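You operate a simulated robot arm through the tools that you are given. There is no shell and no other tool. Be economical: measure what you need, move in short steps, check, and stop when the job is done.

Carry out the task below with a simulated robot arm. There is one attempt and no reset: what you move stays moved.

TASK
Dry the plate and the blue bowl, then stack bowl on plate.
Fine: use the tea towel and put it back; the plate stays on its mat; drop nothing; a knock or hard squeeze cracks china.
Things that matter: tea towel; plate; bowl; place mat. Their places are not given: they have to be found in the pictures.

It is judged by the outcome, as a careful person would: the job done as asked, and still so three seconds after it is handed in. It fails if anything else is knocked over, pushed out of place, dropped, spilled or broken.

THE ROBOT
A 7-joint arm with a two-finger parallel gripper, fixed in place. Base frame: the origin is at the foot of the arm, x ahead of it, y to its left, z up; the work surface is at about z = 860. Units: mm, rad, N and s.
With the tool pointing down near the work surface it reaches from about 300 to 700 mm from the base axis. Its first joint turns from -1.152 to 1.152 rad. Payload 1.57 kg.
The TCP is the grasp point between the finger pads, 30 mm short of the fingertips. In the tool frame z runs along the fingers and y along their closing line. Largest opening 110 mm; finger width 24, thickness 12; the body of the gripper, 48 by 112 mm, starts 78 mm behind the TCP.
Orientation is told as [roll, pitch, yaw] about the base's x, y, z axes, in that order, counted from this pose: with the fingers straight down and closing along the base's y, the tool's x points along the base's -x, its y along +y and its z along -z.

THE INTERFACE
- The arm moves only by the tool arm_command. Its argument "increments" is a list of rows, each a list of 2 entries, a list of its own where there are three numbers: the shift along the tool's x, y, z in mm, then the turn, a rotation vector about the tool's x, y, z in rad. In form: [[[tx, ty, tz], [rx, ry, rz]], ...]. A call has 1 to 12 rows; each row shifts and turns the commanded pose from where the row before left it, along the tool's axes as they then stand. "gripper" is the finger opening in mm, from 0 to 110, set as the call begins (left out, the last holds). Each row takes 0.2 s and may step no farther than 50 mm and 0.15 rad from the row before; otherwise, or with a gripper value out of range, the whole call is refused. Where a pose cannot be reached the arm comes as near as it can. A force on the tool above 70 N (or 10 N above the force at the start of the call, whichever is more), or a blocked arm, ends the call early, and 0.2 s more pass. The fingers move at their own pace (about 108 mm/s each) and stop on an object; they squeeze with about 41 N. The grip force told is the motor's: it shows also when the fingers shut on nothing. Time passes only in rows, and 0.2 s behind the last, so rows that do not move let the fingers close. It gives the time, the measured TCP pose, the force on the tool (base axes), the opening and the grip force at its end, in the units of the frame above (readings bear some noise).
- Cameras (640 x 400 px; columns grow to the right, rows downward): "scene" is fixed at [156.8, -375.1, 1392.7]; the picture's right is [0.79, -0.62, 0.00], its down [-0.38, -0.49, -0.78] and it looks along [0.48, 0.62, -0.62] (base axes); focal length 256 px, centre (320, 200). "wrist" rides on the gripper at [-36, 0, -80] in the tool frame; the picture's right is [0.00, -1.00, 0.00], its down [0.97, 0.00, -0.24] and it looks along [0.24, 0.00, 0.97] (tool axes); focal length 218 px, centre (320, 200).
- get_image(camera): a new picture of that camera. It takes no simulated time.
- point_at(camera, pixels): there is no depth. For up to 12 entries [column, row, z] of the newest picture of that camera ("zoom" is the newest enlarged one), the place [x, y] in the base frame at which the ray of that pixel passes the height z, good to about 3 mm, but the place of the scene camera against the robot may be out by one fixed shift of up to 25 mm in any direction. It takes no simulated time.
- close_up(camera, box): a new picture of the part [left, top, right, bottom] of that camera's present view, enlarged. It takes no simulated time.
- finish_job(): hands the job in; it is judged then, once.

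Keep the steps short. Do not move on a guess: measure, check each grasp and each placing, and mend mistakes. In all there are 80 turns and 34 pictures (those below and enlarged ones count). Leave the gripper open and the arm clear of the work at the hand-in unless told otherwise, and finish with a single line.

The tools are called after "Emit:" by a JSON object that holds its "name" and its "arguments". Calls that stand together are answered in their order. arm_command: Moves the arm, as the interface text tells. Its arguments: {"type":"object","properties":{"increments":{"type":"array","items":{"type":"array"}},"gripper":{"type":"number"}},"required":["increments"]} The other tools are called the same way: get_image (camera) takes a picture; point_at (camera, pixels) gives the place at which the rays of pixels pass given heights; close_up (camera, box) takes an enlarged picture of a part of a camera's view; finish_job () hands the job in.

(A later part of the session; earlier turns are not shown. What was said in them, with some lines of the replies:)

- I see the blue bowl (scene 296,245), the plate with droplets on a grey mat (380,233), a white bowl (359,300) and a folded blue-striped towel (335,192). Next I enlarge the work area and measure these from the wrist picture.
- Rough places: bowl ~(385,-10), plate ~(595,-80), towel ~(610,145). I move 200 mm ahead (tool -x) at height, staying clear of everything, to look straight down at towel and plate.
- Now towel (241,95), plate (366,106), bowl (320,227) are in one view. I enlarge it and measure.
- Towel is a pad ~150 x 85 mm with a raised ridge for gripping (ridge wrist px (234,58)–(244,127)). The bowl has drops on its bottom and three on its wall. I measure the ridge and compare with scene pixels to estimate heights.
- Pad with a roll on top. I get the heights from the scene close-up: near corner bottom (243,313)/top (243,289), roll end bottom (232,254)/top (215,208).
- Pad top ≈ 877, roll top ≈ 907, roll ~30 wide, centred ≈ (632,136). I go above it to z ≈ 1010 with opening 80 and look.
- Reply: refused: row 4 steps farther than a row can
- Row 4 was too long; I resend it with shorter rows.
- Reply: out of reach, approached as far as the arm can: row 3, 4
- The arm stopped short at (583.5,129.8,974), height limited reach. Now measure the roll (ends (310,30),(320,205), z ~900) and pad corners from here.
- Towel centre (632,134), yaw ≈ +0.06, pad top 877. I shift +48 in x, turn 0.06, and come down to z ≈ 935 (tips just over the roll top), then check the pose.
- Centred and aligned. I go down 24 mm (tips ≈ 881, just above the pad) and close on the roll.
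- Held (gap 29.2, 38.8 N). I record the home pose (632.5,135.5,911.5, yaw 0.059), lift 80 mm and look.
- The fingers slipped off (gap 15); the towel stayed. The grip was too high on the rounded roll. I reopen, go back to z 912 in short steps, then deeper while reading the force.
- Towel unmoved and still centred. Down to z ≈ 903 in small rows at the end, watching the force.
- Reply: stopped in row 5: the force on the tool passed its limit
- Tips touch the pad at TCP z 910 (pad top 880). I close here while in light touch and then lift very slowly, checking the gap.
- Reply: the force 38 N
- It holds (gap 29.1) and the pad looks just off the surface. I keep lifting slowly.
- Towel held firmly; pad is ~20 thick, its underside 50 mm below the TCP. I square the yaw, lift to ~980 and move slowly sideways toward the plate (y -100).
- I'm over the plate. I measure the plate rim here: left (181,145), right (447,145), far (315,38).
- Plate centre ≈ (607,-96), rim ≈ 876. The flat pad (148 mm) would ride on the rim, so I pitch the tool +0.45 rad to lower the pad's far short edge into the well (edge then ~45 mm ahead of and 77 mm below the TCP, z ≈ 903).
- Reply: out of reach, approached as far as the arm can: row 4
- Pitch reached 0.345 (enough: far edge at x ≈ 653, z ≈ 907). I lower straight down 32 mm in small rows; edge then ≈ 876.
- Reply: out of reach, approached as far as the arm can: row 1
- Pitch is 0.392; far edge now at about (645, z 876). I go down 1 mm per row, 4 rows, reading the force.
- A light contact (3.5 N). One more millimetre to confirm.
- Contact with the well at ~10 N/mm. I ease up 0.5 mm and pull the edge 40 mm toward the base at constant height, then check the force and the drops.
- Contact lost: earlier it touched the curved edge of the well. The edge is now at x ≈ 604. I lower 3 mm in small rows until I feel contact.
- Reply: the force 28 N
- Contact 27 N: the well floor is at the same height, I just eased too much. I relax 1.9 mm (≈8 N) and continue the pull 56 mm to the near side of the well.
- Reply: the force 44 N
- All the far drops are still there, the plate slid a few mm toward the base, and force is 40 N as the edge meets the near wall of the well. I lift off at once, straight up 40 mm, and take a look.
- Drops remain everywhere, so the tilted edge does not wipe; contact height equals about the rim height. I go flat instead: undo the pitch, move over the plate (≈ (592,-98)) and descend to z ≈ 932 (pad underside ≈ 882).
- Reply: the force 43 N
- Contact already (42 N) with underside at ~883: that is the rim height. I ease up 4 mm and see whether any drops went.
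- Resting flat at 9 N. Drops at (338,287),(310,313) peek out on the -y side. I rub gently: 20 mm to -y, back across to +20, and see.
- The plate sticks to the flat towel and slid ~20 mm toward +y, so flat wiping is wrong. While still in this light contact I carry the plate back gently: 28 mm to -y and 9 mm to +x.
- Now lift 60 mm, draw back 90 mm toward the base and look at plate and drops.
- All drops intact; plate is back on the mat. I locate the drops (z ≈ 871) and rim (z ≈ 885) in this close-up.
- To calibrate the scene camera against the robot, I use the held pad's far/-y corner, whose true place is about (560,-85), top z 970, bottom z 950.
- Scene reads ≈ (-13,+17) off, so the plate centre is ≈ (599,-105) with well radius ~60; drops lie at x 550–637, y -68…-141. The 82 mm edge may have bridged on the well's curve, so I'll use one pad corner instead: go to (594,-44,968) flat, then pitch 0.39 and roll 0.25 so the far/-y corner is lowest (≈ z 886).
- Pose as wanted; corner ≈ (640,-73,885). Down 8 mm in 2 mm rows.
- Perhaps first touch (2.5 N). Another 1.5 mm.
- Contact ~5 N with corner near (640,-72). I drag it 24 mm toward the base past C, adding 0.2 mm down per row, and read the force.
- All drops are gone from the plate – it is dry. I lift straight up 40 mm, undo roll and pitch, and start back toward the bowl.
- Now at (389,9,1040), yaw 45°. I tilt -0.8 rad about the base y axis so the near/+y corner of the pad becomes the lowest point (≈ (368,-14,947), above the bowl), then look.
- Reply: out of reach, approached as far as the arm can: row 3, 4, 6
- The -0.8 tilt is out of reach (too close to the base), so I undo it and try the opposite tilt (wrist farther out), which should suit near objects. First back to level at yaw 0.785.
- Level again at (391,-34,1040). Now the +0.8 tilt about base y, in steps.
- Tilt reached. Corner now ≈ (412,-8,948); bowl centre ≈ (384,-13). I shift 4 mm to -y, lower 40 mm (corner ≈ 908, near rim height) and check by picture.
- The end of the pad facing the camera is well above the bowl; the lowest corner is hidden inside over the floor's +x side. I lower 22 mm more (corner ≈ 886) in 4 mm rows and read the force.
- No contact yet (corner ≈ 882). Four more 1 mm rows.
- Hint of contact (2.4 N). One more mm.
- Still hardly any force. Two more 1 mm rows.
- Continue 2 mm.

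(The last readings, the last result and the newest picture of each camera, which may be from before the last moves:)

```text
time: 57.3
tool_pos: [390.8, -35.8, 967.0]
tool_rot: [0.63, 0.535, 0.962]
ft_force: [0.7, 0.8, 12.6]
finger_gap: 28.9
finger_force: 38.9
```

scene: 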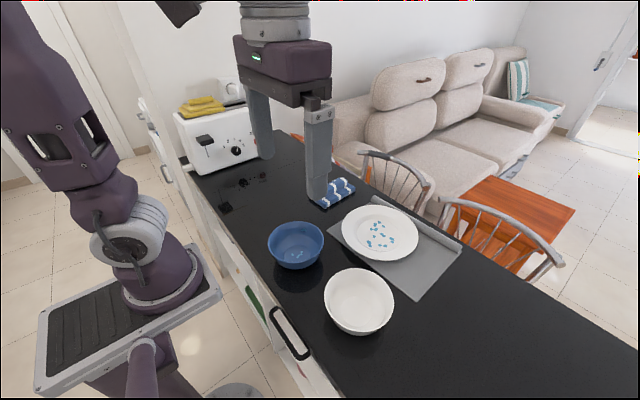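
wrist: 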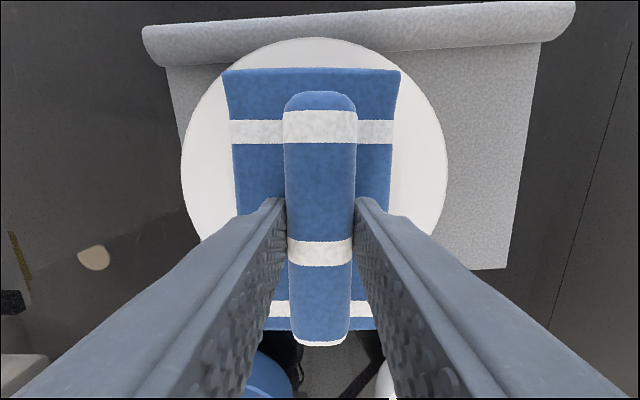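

Floor contact (12.6 N, vertical). I ease 0.7 mm, then rub: 12 mm toward the bowl centre, 12 mm to +y, back 20 mm to -y, all in 4 mm rows.

Emit:
{"name": "arm_command", "arguments": {"increments": [[[0.36, 0.36, -0.49], [0, 0, 0]], [[1.97, 1.97, 2.87], [0, 0, 0]], [[1.97, 1.97, 2.87], [0, 0, 0]], [[1.97, 1.97, 2.87], [0, 0, 0]], [[-2.83, 2.83, 0], [0, 0, 0]], [[-2.83, 2.83, 0], [0, 0, 0]], [[-2.83, 2.83, 0], [0, 0, 0]], [[2.83, -2.83, 0], [0, 0, 0]], [[2.83, -2.83, 0], [0, 0, 0]], [[2.83, -2.83, 0], [0, 0, 0]], [[2.83, -2.83, 0], [0, 0, 0]], [[2.83, -2.83, 0], [0, 0, 0]]]}}

Emit:
{"name": "close_up", "arguments": {"camera": "scene", "box": [232, 190, 360, 280]}}

```text
time: 59.9
tool_pos: [378.9, -44.2, 965.4]
tool_rot: [0.628, 0.533, 0.962]
ft_force: [-0.2, 3.5, 6.2]
finger_gap: 29.1
finger_force: 38.6
```

```text
4.44 times, centred on (296, 235) of scene
```

zoom: 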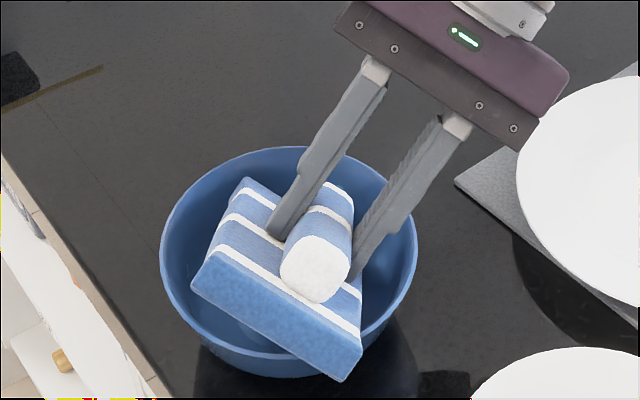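

Bowl moved only ~3–5 mm. Drops aren't visible, but the view is blocked. I rub a bit more (+y 12, +x 8), then lift straight out 70 mm slowly and look.

Emit:
{"name": "arm_command", "arguments": {"increments": [[[-2.83, 2.83, 0], [0, 0, 0]], [[-2.83, 2.83, 0], [0, 0, 0]], [[-2.83, 2.83, 0], [0, 0, 0]], [[-1.97, -1.97, -2.87], [0, 0, 0]], [[-1.97, -1.97, -2.87], [0, 0, 0]], [[1.52, 1.52, -2.09], [0, 0, 0]], [[5.07, 5.07, -6.97], [0, 0, 0]], [[7.6, 7.6, -10.45], [0, 0, 0]], [[10.14, 10.14, -13.94], [0, 0, 0]], [[10.14, 10.14, -13.94], [0, 0, 0]], [[10.14, 10.14, -13.94], [0, 0, 0]]]}}

Emit:
{"name": "close_up", "arguments": {"camera": "scene", "box": [232, 190, 360, 280]}}

```text
time: 62.3
tool_pos: [386.1, -31.8, 1054.8]
tool_rot: [0.629, 0.534, 0.962]
ft_force: [-0.4, -0.2, -1.5]
finger_gap: 28.9
finger_force: 38.4
```

```text
4.44 times, centred on (296, 235) of scene
```

zoom: 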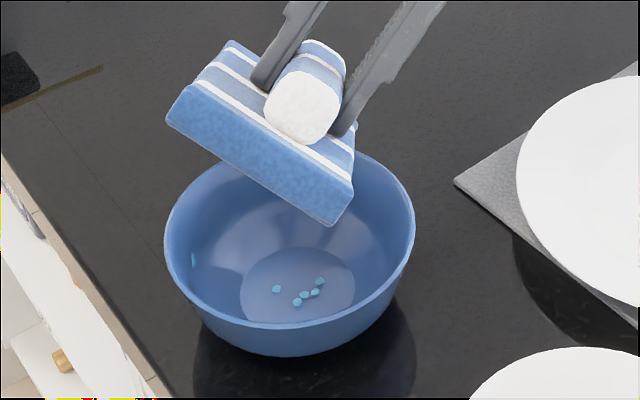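

Floor drops remain; my corner only touched x 399–411 whereas the drops sit around the centre (x 370–396). I need it steeper to clear the rim: tilt to 1.0 rad, move so the corner is above (400,-8), and lower 60 mm.

Emit:
{"name": "arm_command", "arguments": {"increments": [[[0, 0, 0], [-0.0707, 0.0707, 0]], [[0, 0, 0], [-0.0707, 0.0707, 0]], [[-4.6, -4.6, -10.1], [0, 0, 0]], [[-5.95, -5.95, 5.4], [0, 0, 0]], [[-5.95, -5.95, 5.4], [0, 0, 0]], [[-5.95, -5.95, 5.4], [0, 0, 0]], [[-5.95, -5.95, 5.4], [0, 0, 0]], [[-5.95, -5.95, 5.4], [0, 0, 0]], [[-5.95, -5.95, 5.4], [0, 0, 0]], [[0, 0, 0], [0, 0, 0]]]}}

```text
time: 64.5
tool_pos: [398.4, -31.5, 994.2]
tool_rot: [0.832, 0.639, 1.073]
ft_force: [0.0, 0.2, -0.9]
finger_gap: 28.9
finger_force: 38.7
```

Corner ≈ (400,-8,899). Down 20 mm in 4 mm rows, then 1 mm rows.

Emit:
{"name": "arm_command", "arguments": {"increments": [[[-2.38, -2.38, 2.16], [0, 0, 0]], [[-2.38, -2.38, 2.16], [0, 0, 0]], [[-2.38, -2.38, 2.16], [0, 0, 0]], [[-2.38, -2.38, 2.16], [0, 0, 0]], [[-2.38, -2.38, 2.16], [0, 0, 0]], [[0, 0, 0], [0, 0, 0]]]}}

Emit:
{"name": "arm_command", "arguments": {"increments": [[[-0.6, -0.6, 0.54], [0, 0, 0]], [[-0.6, -0.6, 0.54], [0, 0, 0]], [[-0.6, -0.6, 0.54], [0, 0, 0]], [[-0.6, -0.6, 0.54], [0, 0, 0]]]}}

```text
time: 65.9
tool_pos: [397.3, -32.7, 973.2]
tool_rot: [0.831, 0.639, 1.075]
ft_force: [1.5, 0.6, -0.6]
finger_gap: 28.9
finger_force: 38.3
```

```text
time: 66.9
tool_pos: [398.7, -30.8, 969.5]
tool_rot: [0.831, 0.639, 1.075]
ft_force: [0.0, 0.0, 0.1]
finger_gap: 29.2
finger_force: 38.9
```

Corner ≈ 874. Continue 2 mm.

Emit:
{"name": "arm_command", "arguments": {"increments": [[[-0.6, -0.6, 0.54], [0, 0, 0]], [[-0.6, -0.6, 0.54], [0, 0, 0]]]}}

Emit:
{"name": "arm_command", "arguments": {"increments": [[[-0.3, -0.3, 0.27], [0, 0, 0]], [[-0.3, -0.3, 0.27], [0, 0, 0]]]}}

```text
time: 67.5
tool_pos: [397.6, -33.0, 966.6]
tool_rot: [0.832, 0.638, 1.076]
ft_force: [-0.4, 0.3, -0.5]
finger_gap: 29.0
finger_force: 39.4
```

```text
time: 68.1
tool_pos: [399.2, -32.1, 966.6]
tool_rot: [0.833, 0.638, 1.075]
ft_force: [-0.6, 1.5, -0.2]
finger_gap: 29.1
finger_force: 38.3
```

Emit:
{"name": "arm_command", "arguments": {"increments": [[[-0.6, -0.6, 0.54], [0, 0, 0]], [[-0.6, -0.6, 0.54], [0, 0, 0]]]}}

Emit:
{"name": "arm_command", "arguments": {"increments": [[[-0.3, -0.3, 0.27], [0, 0, 0]], [[-0.3, -0.3, 0.27], [0, 0, 0]]]}}

```text
time: 68.7
tool_pos: [400.0, -31.2, 964.3]
tool_rot: [0.833, 0.639, 1.076]
ft_force: [-0.6, -0.3, -0.8]
finger_gap: 29.0
finger_force: 38.8
```

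```text
time: 69.3
tool_pos: [398.7, -32.5, 963.1]
tool_rot: [0.832, 0.64, 1.074]
ft_force: [-0.2, 0.7, 1.7]
finger_gap: 28.9
finger_force: 38.9
```

Corner ≈ 868, first touch maybe. One more mm.

Emit:
{"name": "arm_command", "arguments": {"increments": [[[-0.3, -0.3, 0.27], [0, 0, 0]], [[-0.3, -0.3, 0.27], [0, 0, 0]]]}}

```text
time: 69.9
tool_pos: [399.5, -32.2, 962.2]
tool_rot: [0.832, 0.638, 1.075]
ft_force: [2.9, 1.2, 7.7]
finger_gap: 29.0
finger_force: 39.1
```

Contact ≈ 7 N on the floor. Rub through the drops: 24 mm to -x, 8 mm to -y, 16 mm back to +x.

Emit:
{"name": "arm_command", "arguments": {"increments": [[[1.53, 1.53, 3.36], [0, 0, 0]], [[1.53, 1.53, 3.36], [0, 0, 0]], [[1.53, 1.53, 3.36], [0, 0, 0]], [[1.53, 1.53, 3.36], [0, 0, 0]], [[1.53, 1.53, 3.36], [0, 0, 0]], [[1.53, 1.53, 3.36], [0, 0, 0]], [[2.83, -2.83, 0], [0, 0, 0]], [[2.83, -2.83, 0], [0, 0, 0]], [[-1.53, -1.53, -3.36], [0, 0, 0]], [[-1.53, -1.53, -3.36], [0, 0, 0]], [[-1.53, -1.53, -3.36], [0, 0, 0]], [[-1.53, -1.53, -3.36], [0, 0, 0]]]}}

```text
time: 72.5
tool_pos: [392.0, -40.2, 962.3]
tool_rot: [0.833, 0.64, 1.075]
ft_force: [-2.4, -0.9, 0.9]
finger_gap: 28.9
finger_force: 38.4
```

Force is down to ~1 N; I add 0.5 mm and rub +y 16, then -x 16, then -y 8, +x 8.

Emit:
{"name": "arm_command", "arguments": {"increments": [[[-0.3, -0.3, 0.27], [0, 0, 0]], [[-2.83, 2.83, 0], [0, 0, 0]], [[-2.83, 2.83, 0], [0, 0, 0]], [[-2.83, 2.83, 0], [0, 0, 0]], [[-2.83, 2.83, 0], [0, 0, 0]], [[1.53, 1.53, 3.36], [0, 0, 0]], [[1.53, 1.53, 3.36], [0, 0, 0]], [[1.53, 1.53, 3.36], [0, 0, 0]], [[1.53, 1.53, 3.36], [0, 0, 0]], [[2.83, -2.83, 0], [0, 0, 0]], [[2.83, -2.83, 0], [0, 0, 0]], [[-1.53, -1.53, -3.36], [0, 0, 0]]]}}

Emit:
{"name": "close_up", "arguments": {"camera": "scene", "box": [232, 190, 360, 280]}}

```text
time: 75.1
tool_pos: [378.1, -32.6, 961.5]
tool_rot: [0.833, 0.64, 1.076]
ft_force: [0.0, 0.8, 0.6]
finger_gap: 29.2
finger_force: 38.6
```

```text
4.44 times, centred on (296, 235) of scene
```

zoom: 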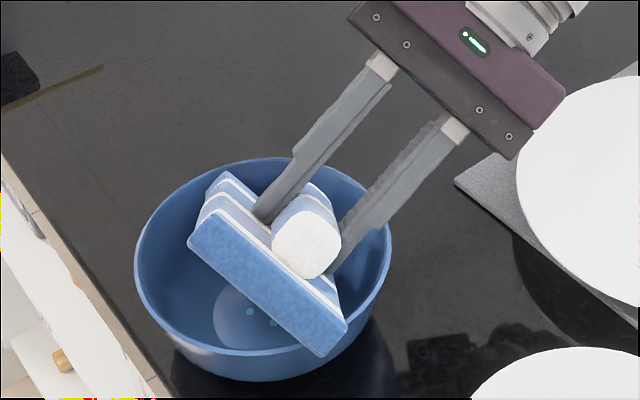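

The bowl is light and moved with the towel (~17 mm toward -x), with drops still on the floor. Contact is now ~0.6 N. I push gently +x 32 mm: the corner slides over the floor, then nudges the bowl back by its curved inner wall.

Emit:
{"name": "arm_command", "arguments": {"increments": [[[-1.53, -1.53, -3.36], [0, 0, 0]], [[-1.53, -1.53, -3.36], [0, 0, 0]], [[-1.53, -1.53, -3.36], [0, 0, 0]], [[-1.53, -1.53, -3.36], [0, 0, 0]], [[-1.53, -1.53, -3.36], [0, 0, 0]], [[-1.53, -1.53, -3.36], [0, 0, 0]], [[-1.53, -1.53, -3.36], [0, 0, 0]], [[-1.53, -1.53, -3.36], [0, 0, 0]]]}}

```text
time: 76.9
tool_pos: [409.3, -32.2, 961.5]
tool_rot: [0.834, 0.639, 1.075]
ft_force: [-1.5, 0.2, 0.7]
finger_gap: 28.9
finger_force: 38.9
```

Now light strokes: press 0.4 mm more, drag 20 mm toward -x, read force mid-way.

Emit:
{"name": "arm_command", "arguments": {"increments": [[[-0.24, -0.24, 0.22], [0, 0, 0]], [[1.53, 1.53, 3.36], [0, 0, 0]], [[1.53, 1.53, 3.36], [0, 0, 0]], [[1.53, 1.53, 3.36], [0, 0, 0]], [[1.53, 1.53, 3.36], [0, 0, 0]], [[1.53, 1.53, 3.36], [0, 0, 0]]]}}

```text
time: 78.3
tool_pos: [390.6, -32.0, 962.2]
tool_rot: [0.832, 0.641, 1.076]
ft_force: [4.3, -0.7, 6.0]
finger_gap: 29.1
finger_force: 39.2
```

6 N normal, 4.3 N drag. I ease 0.35 mm and make back-and-forth strokes (+x 16, -x 20, +y 4, +x 8).

Emit:
{"name": "arm_command", "arguments": {"increments": [[[0.21, 0.21, -0.19], [0, 0, 0]], [[-1.53, -1.53, -3.36], [0, 0, 0]], [[-1.53, -1.53, -3.36], [0, 0, 0]], [[-1.53, -1.53, -3.36], [0, 0, 0]], [[-1.53, -1.53, -3.36], [0, 0, 0]], [[1.53, 1.53, 3.36], [0, 0, 0]], [[1.53, 1.53, 3.36], [0, 0, 0]], [[1.53, 1.53, 3.36], [0, 0, 0]], [[1.53, 1.53, 3.36], [0, 0, 0]], [[1.53, 1.53, 3.36], [0, 0, 0]], [[-2.83, 2.83, 0], [0, 0, 0]]]}}

Emit:
{"name": "arm_command", "arguments": {"increments": [[[-1.53, -1.53, -3.36], [0, 0, 0]], [[-1.53, -1.53, -3.36], [0, 0, 0]], [[-1.53, -1.53, -3.36], [0, 0, 0]], [[-1.53, -1.53, -3.36], [0, 0, 0]], [[1.53, 1.53, 3.36], [0, 0, 0]], [[1.53, 1.53, 3.36], [0, 0, 0]], [[1.53, 1.53, 3.36], [0, 0, 0]], [[1.53, 1.53, 3.36], [0, 0, 0]], [[2.83, -2.83, 0], [0, 0, 0]], [[2.83, -2.83, 0], [0, 0, 0]]]}}

Emit:
{"name": "close_up", "arguments": {"camera": "scene", "box": [232, 190, 360, 280]}}

```text
time: 80.7
tool_pos: [387.0, -28.6, 962.2]
tool_rot: [0.834, 0.641, 1.076]
ft_force: [-0.6, -3.8, 5.4]
finger_gap: 28.9
finger_force: 38.3
```

```text
time: 82.9
tool_pos: [386.3, -37.1, 962.4]
tool_rot: [0.834, 0.641, 1.075]
ft_force: [-0.2, 1.7, 3.1]
finger_gap: 29.0
finger_force: 39.1
```

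```text
4.44 times, centred on (296, 235) of scene
```

zoom: 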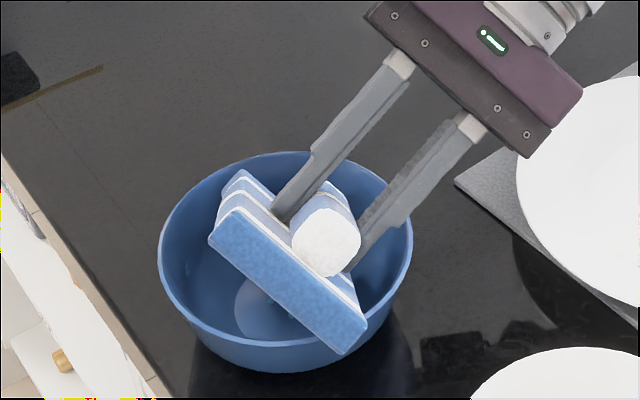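

I can't yet tell if the floor drops are gone (view blocked, something near (268,300)). I keep rubbing lightly with quicker, longer strokes across the floor (±20 mm along x at several y), two calls.

Emit:
{"name": "arm_command", "arguments": {"increments": [[[-3.7, -3.7, -8.5], [0, 0, 0]], [[-3.82, -3.82, -8.41], [0, 0, 0]], [[3.82, 3.82, 8.41], [0, 0, 0]], [[3.82, 3.82, 8.41], [0, 0, 0]], [[-3.5, 3.5, 0], [0, 0, 0]], [[-3.82, -3.82, -8.41], [0, 0, 0]], [[-3.82, -3.82, -8.41], [0, 0, 0]], [[3.82, 3.82, 8.41], [0, 0, 0]], [[3.82, 3.82, 8.41], [0, 0, 0]], [[-3.5, 3.5, 0], [0, 0, 0]], [[-3.82, -3.82, -8.41], [0, 0, 0]], [[3.82, 3.82, 8.41], [0, 0, 0]]]}}

Emit:
{"name": "arm_command", "arguments": {"increments": [[[-5, 5, 0], [0, 0, 0]], [[-5, 5, 0], [0, 0, 0]], [[5, -5, 0], [0, 0, 0]], [[5, -5, 0], [0, 0, 0]], [[5, -5, 0], [0, 0, 0]], [[5, -5, 0], [0, 0, 0]], [[-5, 5, 0], [0, 0, 0]], [[-5, 5, 0], [0, 0, 0]]]}}

```text
time: 85.5
tool_pos: [386.6, -24.7, 961.3]
tool_rot: [0.832, 0.639, 1.073]
ft_force: [8.6, 0.7, 14.2]
finger_gap: 29.0
finger_force: 38.1
```

```text
time: 87.3
tool_pos: [387.1, -25.8, 962.3]
tool_rot: [0.834, 0.638, 1.076]
ft_force: [0.5, -1.9, -0.4]
finger_gap: 29.0
finger_force: 38.8
```

Contact is lost now. I press 0.4 mm at a time to regain a few newtons.

Emit:
{"name": "arm_command", "arguments": {"increments": [[[-0.24, -0.24, 0.22], [0, 0, 0]], [[0, 0, 0], [0, 0, 0]]]}}

Emit:
{"name": "arm_command", "arguments": {"increments": [[[-0.18, -0.18, 0.16], [0, 0, 0]], [[0, 0, 0], [0, 0, 0]]]}}

```text
time: 87.9
tool_pos: [386.6, -26.7, 961.1]
tool_rot: [0.833, 0.638, 1.076]
ft_force: [0.6, -1.6, 1.8]
finger_gap: 28.8
finger_force: 38.5
```

```text
time: 88.5
tool_pos: [386.6, -26.0, 961.5]
tool_rot: [0.835, 0.639, 1.075]
ft_force: [0.0, -1.7, 3.4]
finger_gap: 29.0
finger_force: 38.6
```

3.4 N now, like on the plate. Steady strokes: +x 24, -x 24, then sideways ±10.

Emit:
{"name": "arm_command", "arguments": {"increments": [[[-1.53, -1.53, -3.36], [0, 0, 0]], [[-1.53, -1.53, -3.36], [0, 0, 0]], [[-1.53, -1.53, -3.36], [0, 0, 0]], [[-1.53, -1.53, -3.36], [0, 0, 0]], [[-1.53, -1.53, -3.36], [0, 0, 0]], [[-1.53, -1.53, -3.36], [0, 0, 0]], [[1.53, 1.53, 3.36], [0, 0, 0]], [[1.53, 1.53, 3.36], [0, 0, 0]], [[1.53, 1.53, 3.36], [0, 0, 0]], [[1.53, 1.53, 3.36], [0, 0, 0]], [[1.53, 1.53, 3.36], [0, 0, 0]], [[1.53, 1.53, 3.36], [0, 0, 0]]]}}

Emit:
{"name": "arm_command", "arguments": {"increments": [[[2.83, -2.83, 0], [0, 0, 0]], [[2.83, -2.83, 0], [0, 0, 0]], [[2.83, -2.83, 0], [0, 0, 0]], [[2.83, -2.83, 0], [0, 0, 0]], [[-1.53, -1.53, -3.36], [0, 0, 0]], [[-1.53, -1.53, -3.36], [0, 0, 0]], [[-1.53, -1.53, -3.36], [0, 0, 0]], [[-2.83, 2.83, 0], [0, 0, 0]], [[-2.83, 2.83, 0], [0, 0, 0]], [[1.53, 1.53, 3.36], [0, 0, 0]], [[1.53, 1.53, 3.36], [0, 0, 0]]]}}

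Emit:
{"name": "close_up", "arguments": {"camera": "scene", "box": [256, 205, 328, 275]}}

```text
time: 91.1
tool_pos: [387.3, -25.5, 961.7]
tool_rot: [0.833, 0.639, 1.076]
ft_force: [10.0, 0.8, 20.3]
finger_gap: 29.0
finger_force: 39.0
```

```text
time: 93.5
tool_pos: [390.6, -32.3, 961.1]
tool_rot: [0.834, 0.64, 1.075]
ft_force: [5.0, 1.4, 14.1]
finger_gap: 29.4
finger_force: 38.8
```

```text
5.71 times, centred on (292, 240) of scene
```

zoom: 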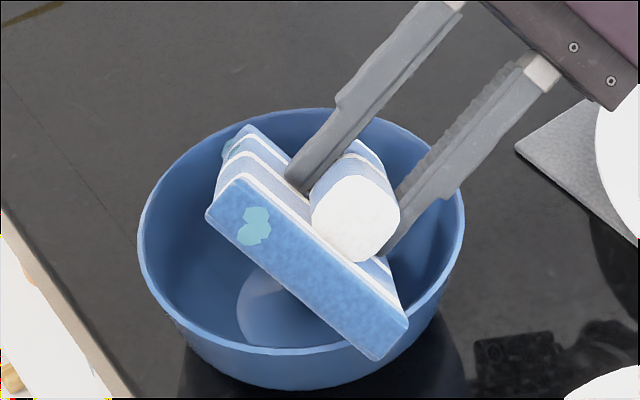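

The visible floor looks free of drops and the towel now shows wet patches. I lift out straight up, level the towel, turn it back to yaw 0.059 and carry it over its home place, then look at bowl and plate before releasing.

Emit:
{"name": "arm_command", "arguments": {"increments": [[[2.38, 2.38, -2.16], [0, 0, 0]], [[5.95, 5.95, -5.4], [0, 0, 0]], [[11.9, 11.9, -10.8], [0, 0, 0]], [[11.9, 11.9, -10.8], [0, 0, 0]], [[14.9, 14.9, -13.5], [0, 0, 0]], [[0, 0, 0], [0.101, -0.101, 0]], [[0, 0, 0], [0.101, -0.101, 0]], [[0, 0, 0], [0.101, -0.101, 0]], [[0, 0, 0], [0.101, -0.101, 0]], [[0, 0, 0], [0.101, -0.101, 0]], [[0, 0, 0], [0.101, -0.101, 0]], [[0, 0, 0], [0.101, -0.101, 0]]]}}

Emit:
{"name": "arm_command", "arguments": {"increments": [[[0, 0, 0], [0, 0, 0.121]], [[0, 0, 0], [0, 0, 0.121]], [[0, 0, 0], [0, 0, 0.121]], [[0, 0, 0], [0, 0, 0.121]], [[0, 0, 0], [0, 0, 0.121]], [[0, 0, 0], [0, 0, 0.121]], [[0, 0, 0], [0, 0, 0]]]}}

```text
time: 96.1
tool_pos: [391.1, -34.5, 1040.6]
tool_rot: [-0.005, 0.0, 0.785]
ft_force: [0.2, 0.0, -1.5]
finger_gap: 29.2
finger_force: 39.3
```

```text
time: 97.7
tool_pos: [390.4, -34.0, 1040.5]
tool_rot: [-0.001, 0.001, 0.057]
ft_force: [-0.3, -0.8, -0.9]
finger_gap: 29.0
finger_force: 38.5
```

Level. Now carry to home (632,136) descending to z 990.

Emit:
{"name": "arm_command", "arguments": {"increments": [[[-15, 10, 5], [0, 0, 0]], [[-25, 16, 5], [0, 0, 0]], [[-28, 17, 5], [0, 0, 0]], [[-28, 17, 5], [0, 0, 0]], [[-28, 17, 5], [0, 0, 0]], [[-28, 17, 5], [0, 0, 0]], [[-28, 17, 5], [0, 0, 0]], [[-28, 17, 5], [0, 0, 0]], [[-25, 16, 5], [0, 0, 0]], [[-18.6, 11.4, 5], [0, 0, 0]], [[0, 0, 0], [0, 0, 0]]]}}

Emit:
{"name": "close_up", "arguments": {"camera": "scene", "box": [250, 165, 442, 285]}}

```text
time: 100.1
tool_pos: [634.1, 135.9, 988.7]
tool_rot: [-0.002, 0.0, 0.059]
ft_force: [-0.5, -1.1, -0.9]
finger_gap: 29.2
finger_force: 38.6
```

```text
3.33 times, centred on (346, 225) of scene
```

zoom: 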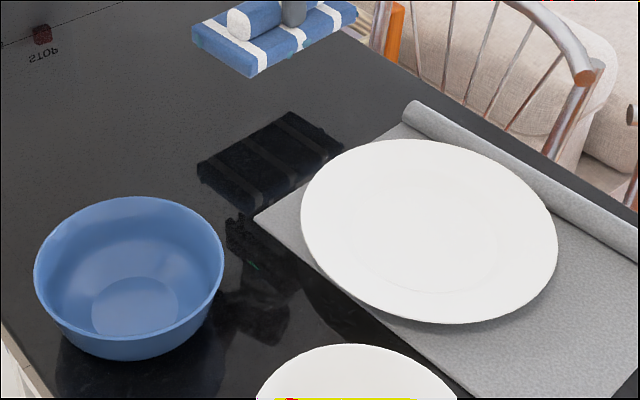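

Bowl and plate are both free of drops and the plate sits on its mat. I measure bowl rim and plate in this picture, and lower the towel to just above the surface (TCP ≈ 911).

Emit:
{"name": "point_at", "arguments": {"camera": "zoom", "pixels": [[34, 265, 915], [224, 265, 915], [132, 196, 915], [125, 340, 915], [92, 305, 868], [179, 305, 868], [135, 275, 868], [135, 337, 868], [300, 215, 885], [558, 245, 885], [420, 139, 885], [440, 323, 885]]}}

Emit:
{"name": "arm_command", "arguments": {"increments": [[[1, 0, 20], [0, 0, 0]], [[0, 0, 25], [0, 0, 0]], [[0, 0, 18], [0, 0, 0]], [[0, 0, 8], [0, 0, 0]], [[0, 0, 4], [0, 0, 0]], [[0, 0, 1.5], [0, 0, 0]], [[0, 0, 1], [0, 0, 0]], [[0, 0, 0], [0, 0, 0]]]}}

```text
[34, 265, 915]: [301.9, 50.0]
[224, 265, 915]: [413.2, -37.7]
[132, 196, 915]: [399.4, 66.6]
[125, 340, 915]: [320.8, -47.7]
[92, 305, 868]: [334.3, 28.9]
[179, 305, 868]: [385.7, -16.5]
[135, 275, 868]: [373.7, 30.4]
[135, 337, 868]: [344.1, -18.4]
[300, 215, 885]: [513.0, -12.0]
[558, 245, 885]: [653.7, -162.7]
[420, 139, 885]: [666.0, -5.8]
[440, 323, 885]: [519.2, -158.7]
```

```text
time: 101.9
tool_pos: [632.0, 136.2, 912.8]
tool_rot: [-0.001, 0.001, 0.059]
ft_force: [0.1, -0.6, -0.8]
finger_gap: 29.2
finger_force: 39.0
```

Lower the last 1.5 mm, then open and rise.

Emit:
{"name": "arm_command", "arguments": {"increments": [[[0, 0, 0.8], [0, 0, 0]], [[0, 0, 0.7], [0, 0, 0]], [[0, 0, 0], [0, 0, 0]]]}}

Emit:
{"name": "arm_command", "arguments": {"increments": [[[0, 0, 0], [0, 0, 0]], [[0, 0, 0], [0, 0, 0]], [[0, 0, 0], [0, 0, 0]], [[0, 0, -5], [0, 0, 0]], [[0, 0, -20], [0, 0, 0]], [[0, 0, -30], [0, 0, 0]], [[0, 0, -30], [0, 0, 0]]], "gripper": 60}}

```text
time: 102.7
tool_pos: [631.8, 135.6, 910.5]
tool_rot: [-0.003, 0.001, 0.059]
ft_force: [0.2, 0.2, 2.6]
finger_gap: 29.1
finger_force: 39.1
```

```text
time: 104.3
tool_pos: [631.3, 134.2, 995.1]
tool_rot: [-0.002, 0.0, 0.059]
ft_force: [1.3, 0.6, 0.1]
finger_gap: 60.0
finger_force: 0.0
```

Towel is back at its place and released. Bowl centre ≈ (372,-10), rim z ≈ 915, radius ≈ 70; plate centre ≈ (601,-102). I go to above the bowl's +y rim, with yaw 0, opening 44.

Emit:
{"name": "arm_command", "arguments": {"increments": [[[26, -4, 0], [0, 0, 0.059]], [[26, -7, 0], [0, 0, 0]], [[26, -7, 0], [0, 0, 0]], [[26, -7, 0], [0, 0, 0]], [[26, -7, 0], [0, 0, 0]], [[26, -7, 0], [0, 0, 0]], [[26, -7, 0], [0, 0, 0]], [[26, -7, 0], [0, 0, 0]], [[26, -7, 0], [0, 0, 0]], [[26, -7, 0], [0, 0, 0]], [[0, -3, 0], [0.1, 0, 0]], [[0, 0, 0], [0.1, 0, 0]]], "gripper": 44}}

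Emit:
{"name": "arm_command", "arguments": {"increments": [[[0, 0, 0], [0, 0, 0]]]}}

```text
time: 106.9
tool_pos: [371.7, 64.4, 996.2]
tool_rot: [-0.203, 0.0, -0.001]
ft_force: [-0.6, 0.0, -0.2]
finger_gap: 43.9
finger_force: 0.1
```

```text
time: 107.3
tool_pos: [371.6, 64.6, 995.8]
tool_rot: [-0.203, -0.001, -0.001]
ft_force: [-0.6, -0.1, -0.1]
finger_gap: 44.0
finger_force: 0.1
```

I descend 69 mm beside/over the rim wall (one finger inside, one outside), to about (372,62,927).

Emit:
{"name": "arm_command", "arguments": {"increments": [[[0, 3.3, 20], [0, 0, 0]], [[0, 3.3, 20], [0, 0, 0]], [[0, 1.6, 10], [0, 0, 0]], [[0, 1.6, 9], [0, 0, 0]], [[0, 1.5, 9.1], [0, 0, 0]], [[0, 0, 0], [0, 0, 0]]]}}

Emit:
{"name": "arm_command", "arguments": {"increments": [[[0, 0, 0], [0, 0, 0]], [[0, 0, 0], [0, 0, 0]]], "gripper": 26}}

Emit:
{"name": "arm_command", "arguments": {"increments": [[[0, 0, 0], [0, 0, 0]], [[0, 0, 0], [0, 0, 0]]], "gripper": 18}}

```text
time: 108.7
tool_pos: [372.3, 61.2, 925.6]
tool_rot: [-0.204, 0.001, 0.0]
ft_force: [-0.3, -0.1, 0.0]
finger_gap: 44.1
finger_force: 0.1
```

```text
time: 109.3
tool_pos: [372.1, 61.5, 925.2]
tool_rot: [-0.202, 0.0, -0.001]
ft_force: [-0.6, -0.3, -0.2]
finger_gap: 26.7
finger_force: 0.7
```

```text
time: 109.9
tool_pos: [372.7, 62.5, 925.9]
tool_rot: [-0.203, 0.001, -0.001]
ft_force: [-0.6, -2.5, 1.3]
finger_gap: 19.7
finger_force: 0.6
```

The inner finger touched first (fy -2.5 at gap 20), so the wall is ~8 mm closer to -y. I shift the tool 8 mm to -y along its closing line and go on closing in small steps.

Emit:
{"name": "arm_command", "arguments": {"increments": [[[0, -4, 0], [0, 0, 0]], [[0, -4, 0], [0, 0, 0]]]}}

Emit:
{"name": "arm_command", "arguments": {"increments": [[[0, 0, 0], [0, 0, 0]], [[0, 0, 0], [0, 0, 0]]], "gripper": 12}}

Emit:
{"name": "arm_command", "arguments": {"increments": [[[0, 0, 0], [0, 0, 0]], [[0, 0, 0], [0, 0, 0]]], "gripper": 8}}

```text
time: 110.5
tool_pos: [371.3, 53.5, 927.8]
tool_rot: [-0.202, 0.0, -0.002]
ft_force: [0.1, 0.5, -0.3]
finger_gap: 19.0
finger_force: 0.6
```

```text
time: 111.1
tool_pos: [371.7, 53.7, 927.3]
tool_rot: [-0.203, 0.003, 0.0]
ft_force: [-5.2, 1.7, 10.2]
finger_gap: 14.8
finger_force: 30.5
```

```text
time: 111.7
tool_pos: [372.5, 54.2, 928.8]
tool_rot: [-0.203, 0.001, -0.001]
ft_force: [-4.6, -1.9, 8.6]
finger_gap: 14.8
finger_force: 30.7
```

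Gap 14.8 with the tool pushed up: the wall slopes ~35° and my pads aren't parallel to it. I open, back off, tilt the gripper to 0.6 rad to match the wall, and approach along the wall.

Emit:
{"name": "arm_command", "arguments": {"increments": [[[0, 0, 0], [0, 0, 0]], [[0, 0, -8], [0, 0, 0]], [[0, 0, -17], [0, 0, 0]], [[0, 18, -11.8], [0, 0, 0]], [[0, 0, 0], [0.133, 0, 0]], [[0, 0, 0], [0.133, 0, 0]], [[0, 0, 0], [0.133, 0, 0]], [[0, 7.3, 10.7], [0, 0, 0]], [[0, 0, 0], [0, 0, 0]]], "gripper": 30}}

Emit:
{"name": "arm_command", "arguments": {"increments": [[[0, 0, 8], [0, 0, 0]], [[0, 0, 8], [0, 0, 0]], [[0, 0, 5], [0, 0, 0]], [[0, 0, 4], [0, 0, 0]], [[0, 0, 0], [0, 0, 0]]]}}

Emit:
{"name": "arm_command", "arguments": {"increments": [[[0, 0, 0], [0, 0, 0]], [[0, 0, 0], [0, 0, 0]]], "gripper": 18}}

Emit:
{"name": "arm_command", "arguments": {"increments": [[[0, 0, 0], [0, 0, 0]], [[0, 0, 0], [0, 0, 0]]], "gripper": 12}}

```text
time: 113.7
tool_pos: [372.2, 79.0, 948.4]
tool_rot: [-0.602, -0.001, 0.0]
ft_force: [0.3, 0.0, 0.5]
finger_gap: 30.1
finger_force: 0.1
```

```text
time: 114.9
tool_pos: [371.8, 65.5, 926.6]
tool_rot: [-0.603, -0.001, 0.002]
ft_force: [-0.2, -0.9, 0.2]
finger_gap: 30.3
finger_force: 0.2
```

```text
time: 115.5
tool_pos: [372.4, 64.1, 926.9]
tool_rot: [-0.602, 0.0, 0.0]
ft_force: [-0.3, -0.1, -0.2]
finger_gap: 18.2
finger_force: 0.1
```

```text
time: 116.1
tool_pos: [372.2, 65.7, 927.8]
tool_rot: [-0.603, 0.002, 0.0]
ft_force: [-0.5, -1.6, 1.2]
finger_gap: 13.3
finger_force: 0.7
```

Light touch from the inner finger again (gap 13.3). I shift 3 mm along the closing line and close in small steps to 8, then 6.

Emit:
{"name": "arm_command", "arguments": {"increments": [[[0, -3, 0], [0, 0, 0]], [[0, 0, 0], [0, 0, 0]]]}}

Emit:
{"name": "arm_command", "arguments": {"increments": [[[0, 0, 0], [0, 0, 0]], [[0, 0, 0], [0, 0, 0]]], "gripper": 8}}

Emit:
{"name": "arm_command", "arguments": {"increments": [[[0, 0, 0], [0, 0, 0]], [[0, 0, 0], [0, 0, 0]]], "gripper": 6}}

```text
time: 116.7
tool_pos: [371.5, 62.3, 929.5]
tool_rot: [-0.599, -0.001, 0.001]
ft_force: [-0.5, -0.2, -2.8]
finger_gap: 12.8
finger_force: 5.4
```

```text
time: 117.3
tool_pos: [370.8, 61.7, 930.4]
tool_rot: [-0.6, 0.001, -0.001]
ft_force: [0.0, -1.8, 0.7]
finger_gap: 12.5
finger_force: 2.3
```

```text
time: 117.9
tool_pos: [370.8, 61.0, 929.7]
tool_rot: [-0.599, 0.0, 0.001]
ft_force: [0.1, 0.6, -2.9]
finger_gap: 7.8
finger_force: 27.4
```

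Gripped: gap 7.8, 27 N, and about -2.9 N vertical (bowl weight being taken). Slow straight lift of 50 mm and check.

Emit:
{"name": "arm_command", "arguments": {"increments": [[[0, -1.13, -1.65], [0, 0, 0]], [[0, -1.13, -1.65], [0, 0, 0]], [[0, -2.26, -3.3], [0, 0, 0]], [[0, -2.26, -3.3], [0, 0, 0]], [[0, -3.39, -4.95], [0, 0, 0]], [[0, -3.39, -4.95], [0, 0, 0]], [[0, -4.52, -6.6], [0, 0, 0]], [[0, -4.52, -6.6], [0, 0, 0]], [[0, -5.65, -8.25], [0, 0, 0]], [[0, 0, 0], [0, 0, 0]]]}}

```text
time: 120.1
tool_pos: [372.2, 62.1, 979.5]
tool_rot: [-0.601, -0.001, 0.001]
ft_force: [0.0, 0.4, -3.2]
finger_gap: 7.9
finger_force: 26.8
```

Bowl held (3.2 N weight, gap steady). I carry it smoothly +229 in x, -89 in y over the plate centre and take the last picture to check alignment.

Emit:
{"name": "arm_command", "arguments": {"increments": [[[-9.2, -2.9, 2.0], [0, 0, 0]], [[-16, -5.1, 3.5], [0, 0, 0]], [[-21.8, -7.0, 4.8], [0, 0, 0]], [[-21.8, -7.0, 4.8], [0, 0, 0]], [[-21.8, -7.0, 4.8], [0, 0, 0]], [[-21.8, -7.0, 4.8], [0, 0, 0]], [[-21.8, -7.0, 4.8], [0, 0, 0]], [[-21.8, -7.0, 4.8], [0, 0, 0]], [[-21.8, -7.0, 4.8], [0, 0, 0]], [[-21.8, -7.0, 4.8], [0, 0, 0]], [[-18.3, -5.9, 4.0], [0, 0, 0]], [[-11.4, -3.7, 2.5], [0, 0, 0]]]}}

Emit:
{"name": "close_up", "arguments": {"camera": "scene", "box": [296, 150, 456, 275]}}

```text
time: 122.7
tool_pos: [601.0, -26.5, 978.8]
tool_rot: [-0.601, 0.002, 0.001]
ft_force: [0.2, -0.3, -1.5]
finger_gap: 7.8
finger_force: 26.9
```

```text
3.20 times, centred on (376, 212) of scene
```

zoom: 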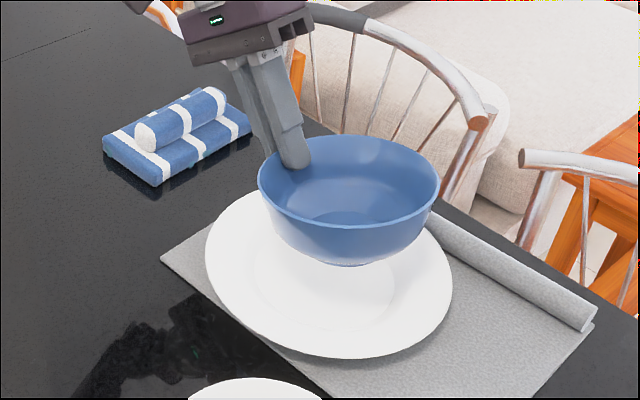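

Bowl looks level, over the plate; towel is in place. I check the bowl rim (z 965) and foot (z 910) against the plate (z 885) in this picture.

Emit:
{"name": "point_at", "arguments": {"camera": "zoom", "pixels": [[258, 185, 965], [440, 190, 965], [352, 136, 965], [345, 228, 965], [308, 252, 910], [395, 252, 910], [350, 265, 910], [205, 250, 885], [452, 285, 885], [330, 357, 885], [258, 270, 872], [392, 290, 872]]}}

```text
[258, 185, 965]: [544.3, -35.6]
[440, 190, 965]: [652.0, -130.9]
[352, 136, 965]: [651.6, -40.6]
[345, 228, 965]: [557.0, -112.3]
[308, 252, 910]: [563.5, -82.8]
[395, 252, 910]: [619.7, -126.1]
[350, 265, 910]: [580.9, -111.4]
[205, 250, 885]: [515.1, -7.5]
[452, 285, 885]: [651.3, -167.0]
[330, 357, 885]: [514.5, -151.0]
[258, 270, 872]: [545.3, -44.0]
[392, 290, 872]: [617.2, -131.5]
```

The rim ellipse is flatter than expected: the bowl hangs tilted ~0.19 rad with its -y side up (pads aligned to a wall of ~0.41 rad). I turn the tool back by 0.19 about base x to level it; its centre then is ≈ (601,-101), above the plate centre. Then lower 34 mm, gently.

Emit:
{"name": "arm_command", "arguments": {"increments": [[[0, 0, 0], [-0.05, 0, 0]], [[0, 0, 0], [-0.07, 0, 0]], [[0, 0, 0], [-0.07, 0, 0]], [[0, 0, 0], [0, 0, 0]]]}}

Emit:
{"name": "arm_command", "arguments": {"increments": [[[0, 2.0, 4.6], [0, 0, 0]], [[0, 3.2, 7.3], [0, 0, 0]], [[0, 3.2, 7.3], [0, 0, 0]], [[0, 2.4, 5.5], [0, 0, 0]], [[0, 1.2, 2.75], [0, 0, 0]], [[0, 0, 0], [0, 0, 0]]]}}

Emit:
{"name": "arm_command", "arguments": {"increments": [[[0, 0.4, 0.92], [0, 0, 0]], [[0, 0.4, 0.92], [0, 0, 0]], [[0, 0.4, 0.92], [0, 0, 0]], [[0, 0.4, 0.92], [0, 0, 0]]]}}

```text
time: 123.7
tool_pos: [600.9, -26.5, 979.0]
tool_rot: [-0.409, 0.0, 0.0]
ft_force: [0.3, 0.2, -2.8]
finger_gap: 8.1
finger_force: 26.7
```

```text
time: 125.1
tool_pos: [600.6, -27.2, 947.9]
tool_rot: [-0.412, 0.001, 0.0]
ft_force: [0.4, -0.1, -2.2]
finger_gap: 7.9
finger_force: 27.3
```

```text
time: 126.1
tool_pos: [600.9, -27.6, 944.3]
tool_rot: [-0.413, 0.0, 0.0]
ft_force: [0.5, 0.2, -3.6]
finger_gap: 8.1
finger_force: 27.1
```

No contact yet (fz ≈ -3 N). Lower 4 mm more in 0.5–1 mm rows.

Emit:
{"name": "arm_command", "arguments": {"increments": [[[0, 0.4, 0.92], [0, 0, 0]], [[0, 0.4, 0.92], [0, 0, 0]]]}}

Emit:
{"name": "arm_command", "arguments": {"increments": [[[0, 0.4, 0.92], [0, 0, 0]]]}}

Emit:
{"name": "arm_command", "arguments": {"increments": [[[0, 0.4, 0.92], [0, 0, 0]]]}}

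```text
time: 126.7
tool_pos: [602.0, -27.7, 943.4]
tool_rot: [-0.414, -0.002, 0.0]
ft_force: [0.0, 0.1, -2.2]
finger_gap: 8.0
finger_force: 26.8
```

```text
time: 127.1
tool_pos: [599.9, -26.9, 942.6]
tool_rot: [-0.41, 0.0, 0.0]
ft_force: [-0.2, 0.3, -1.1]
finger_gap: 7.9
finger_force: 26.6
```

```text
time: 127.5
tool_pos: [601.3, -26.3, 941.1]
tool_rot: [-0.412, -0.002, 0.002]
ft_force: [-1.9, 1.7, 5.7]
finger_gap: 7.5
finger_force: 26.7
5 turns are left
```

Contact: fz went from -3 to +5.7 N, the bowl stands on the plate. I open in small stages so it settles softly.

Emit:
{"name": "arm_command", "arguments": {"increments": [[[0, 0, 0], [0, 0, 0]], [[0, 0, 0], [0, 0, 0]]], "gripper": 9}}

Emit:
{"name": "arm_command", "arguments": {"increments": [[[0, 0, 0], [0, 0, 0]], [[0, 0, 0], [0, 0, 0]]], "gripper": 12}}

Emit:
{"name": "arm_command", "arguments": {"increments": [[[0, 0, 0], [0, 0, 0]], [[0, 0, 0], [0, 0, 0]]], "gripper": 18}}

Emit:
{"name": "arm_command", "arguments": {"increments": [[[0, 0, 0], [0, 0, 0]], [[0, 0, 0], [0, 0, 0]]], "gripper": 28}}

```text
time: 128.1
tool_pos: [601.6, -25.8, 940.9]
tool_rot: [-0.411, -0.001, 0.001]
ft_force: [-0.1, 0.1, 0.4]
finger_gap: 9.0
finger_force: 0.0
```

```text
time: 128.7
tool_pos: [601.5, -26.8, 942.2]
tool_rot: [-0.413, -0.001, -0.001]
ft_force: [-0.2, 0.5, 0.0]
finger_gap: 12.0
finger_force: 0.0
```

```text
time: 129.3
tool_pos: [601.9, -28.1, 941.9]
tool_rot: [-0.412, 0.0, -0.002]
ft_force: [-0.6, -0.8, -0.1]
finger_gap: 17.8
finger_force: 0.1
```

```text
time: 129.9
tool_pos: [601.5, -27.5, 940.8]
tool_rot: [-0.411, 0.0, 0.0]
ft_force: [-1.0, 0.7, -0.1]
finger_gap: 28.2
finger_force: 0.0
4 turns are left
```

All forces are zero: bowl released. I withdraw along the fingers 60 mm, then draw back and up clear, opening fully.

Emit:
{"name": "arm_command", "arguments": {"increments": [[[0, 0, -8], [0, 0, 0]], [[0, 0, -12], [0, 0, 0]], [[0, 0, -20], [0, 0, 0]], [[0, 0, -25], [0, 0, 0]], [[20, 0, -15], [0, 0, 0]], [[35, 0, -10], [0, 0, 0]], [[35, 0, -10], [0, 0, 0]], [[40, 0, -10], [0, 0, 0]], [[40, 0, -10], [0, 0, 0]]]}}

Emit:
{"name": "arm_command", "arguments": {"increments": [[[30, 0, -10], [-0.13, 0, 0]], [[20, 0, -10], [-0.14, 0, 0]], [[0, 0, -20], [-0.14, 0, 0]], [[0, 0, -20], [0, 0, 0]], [[0, 0, 0], [0, 0, 0]], [[0, 0, 0], [0, 0, 0]]], "gripper": 110}}

```text
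time: 131.9
tool_pos: [432.4, 21.4, 1050.5]
tool_rot: [-0.409, 0.0, 0.0]
ft_force: [0.2, 0.4, -0.7]
finger_gap: 28.1
finger_force: 0.1
```

```text
time: 133.3
tool_pos: [383.3, 29.7, 1110.0]
tool_rot: [-0.002, 0.0, 0.001]
ft_force: [-0.2, -0.6, 1.0]
finger_gap: 110.0
finger_force: 0.0
3 turns are left
```

The arm is clear with the gripper open, and no force was felt on the way out, so I hand the job in.

Emit:
{"name": "finish_job", "arguments": {}}

```text
The job is handed in.
```

Plate and bowl were dry in the pictures, the towel is back in its place, and the bowl is stacked on the plate on its mat; that last placing was checked by force only (no pictures left), and the plate slid a little on the mat during wiping.
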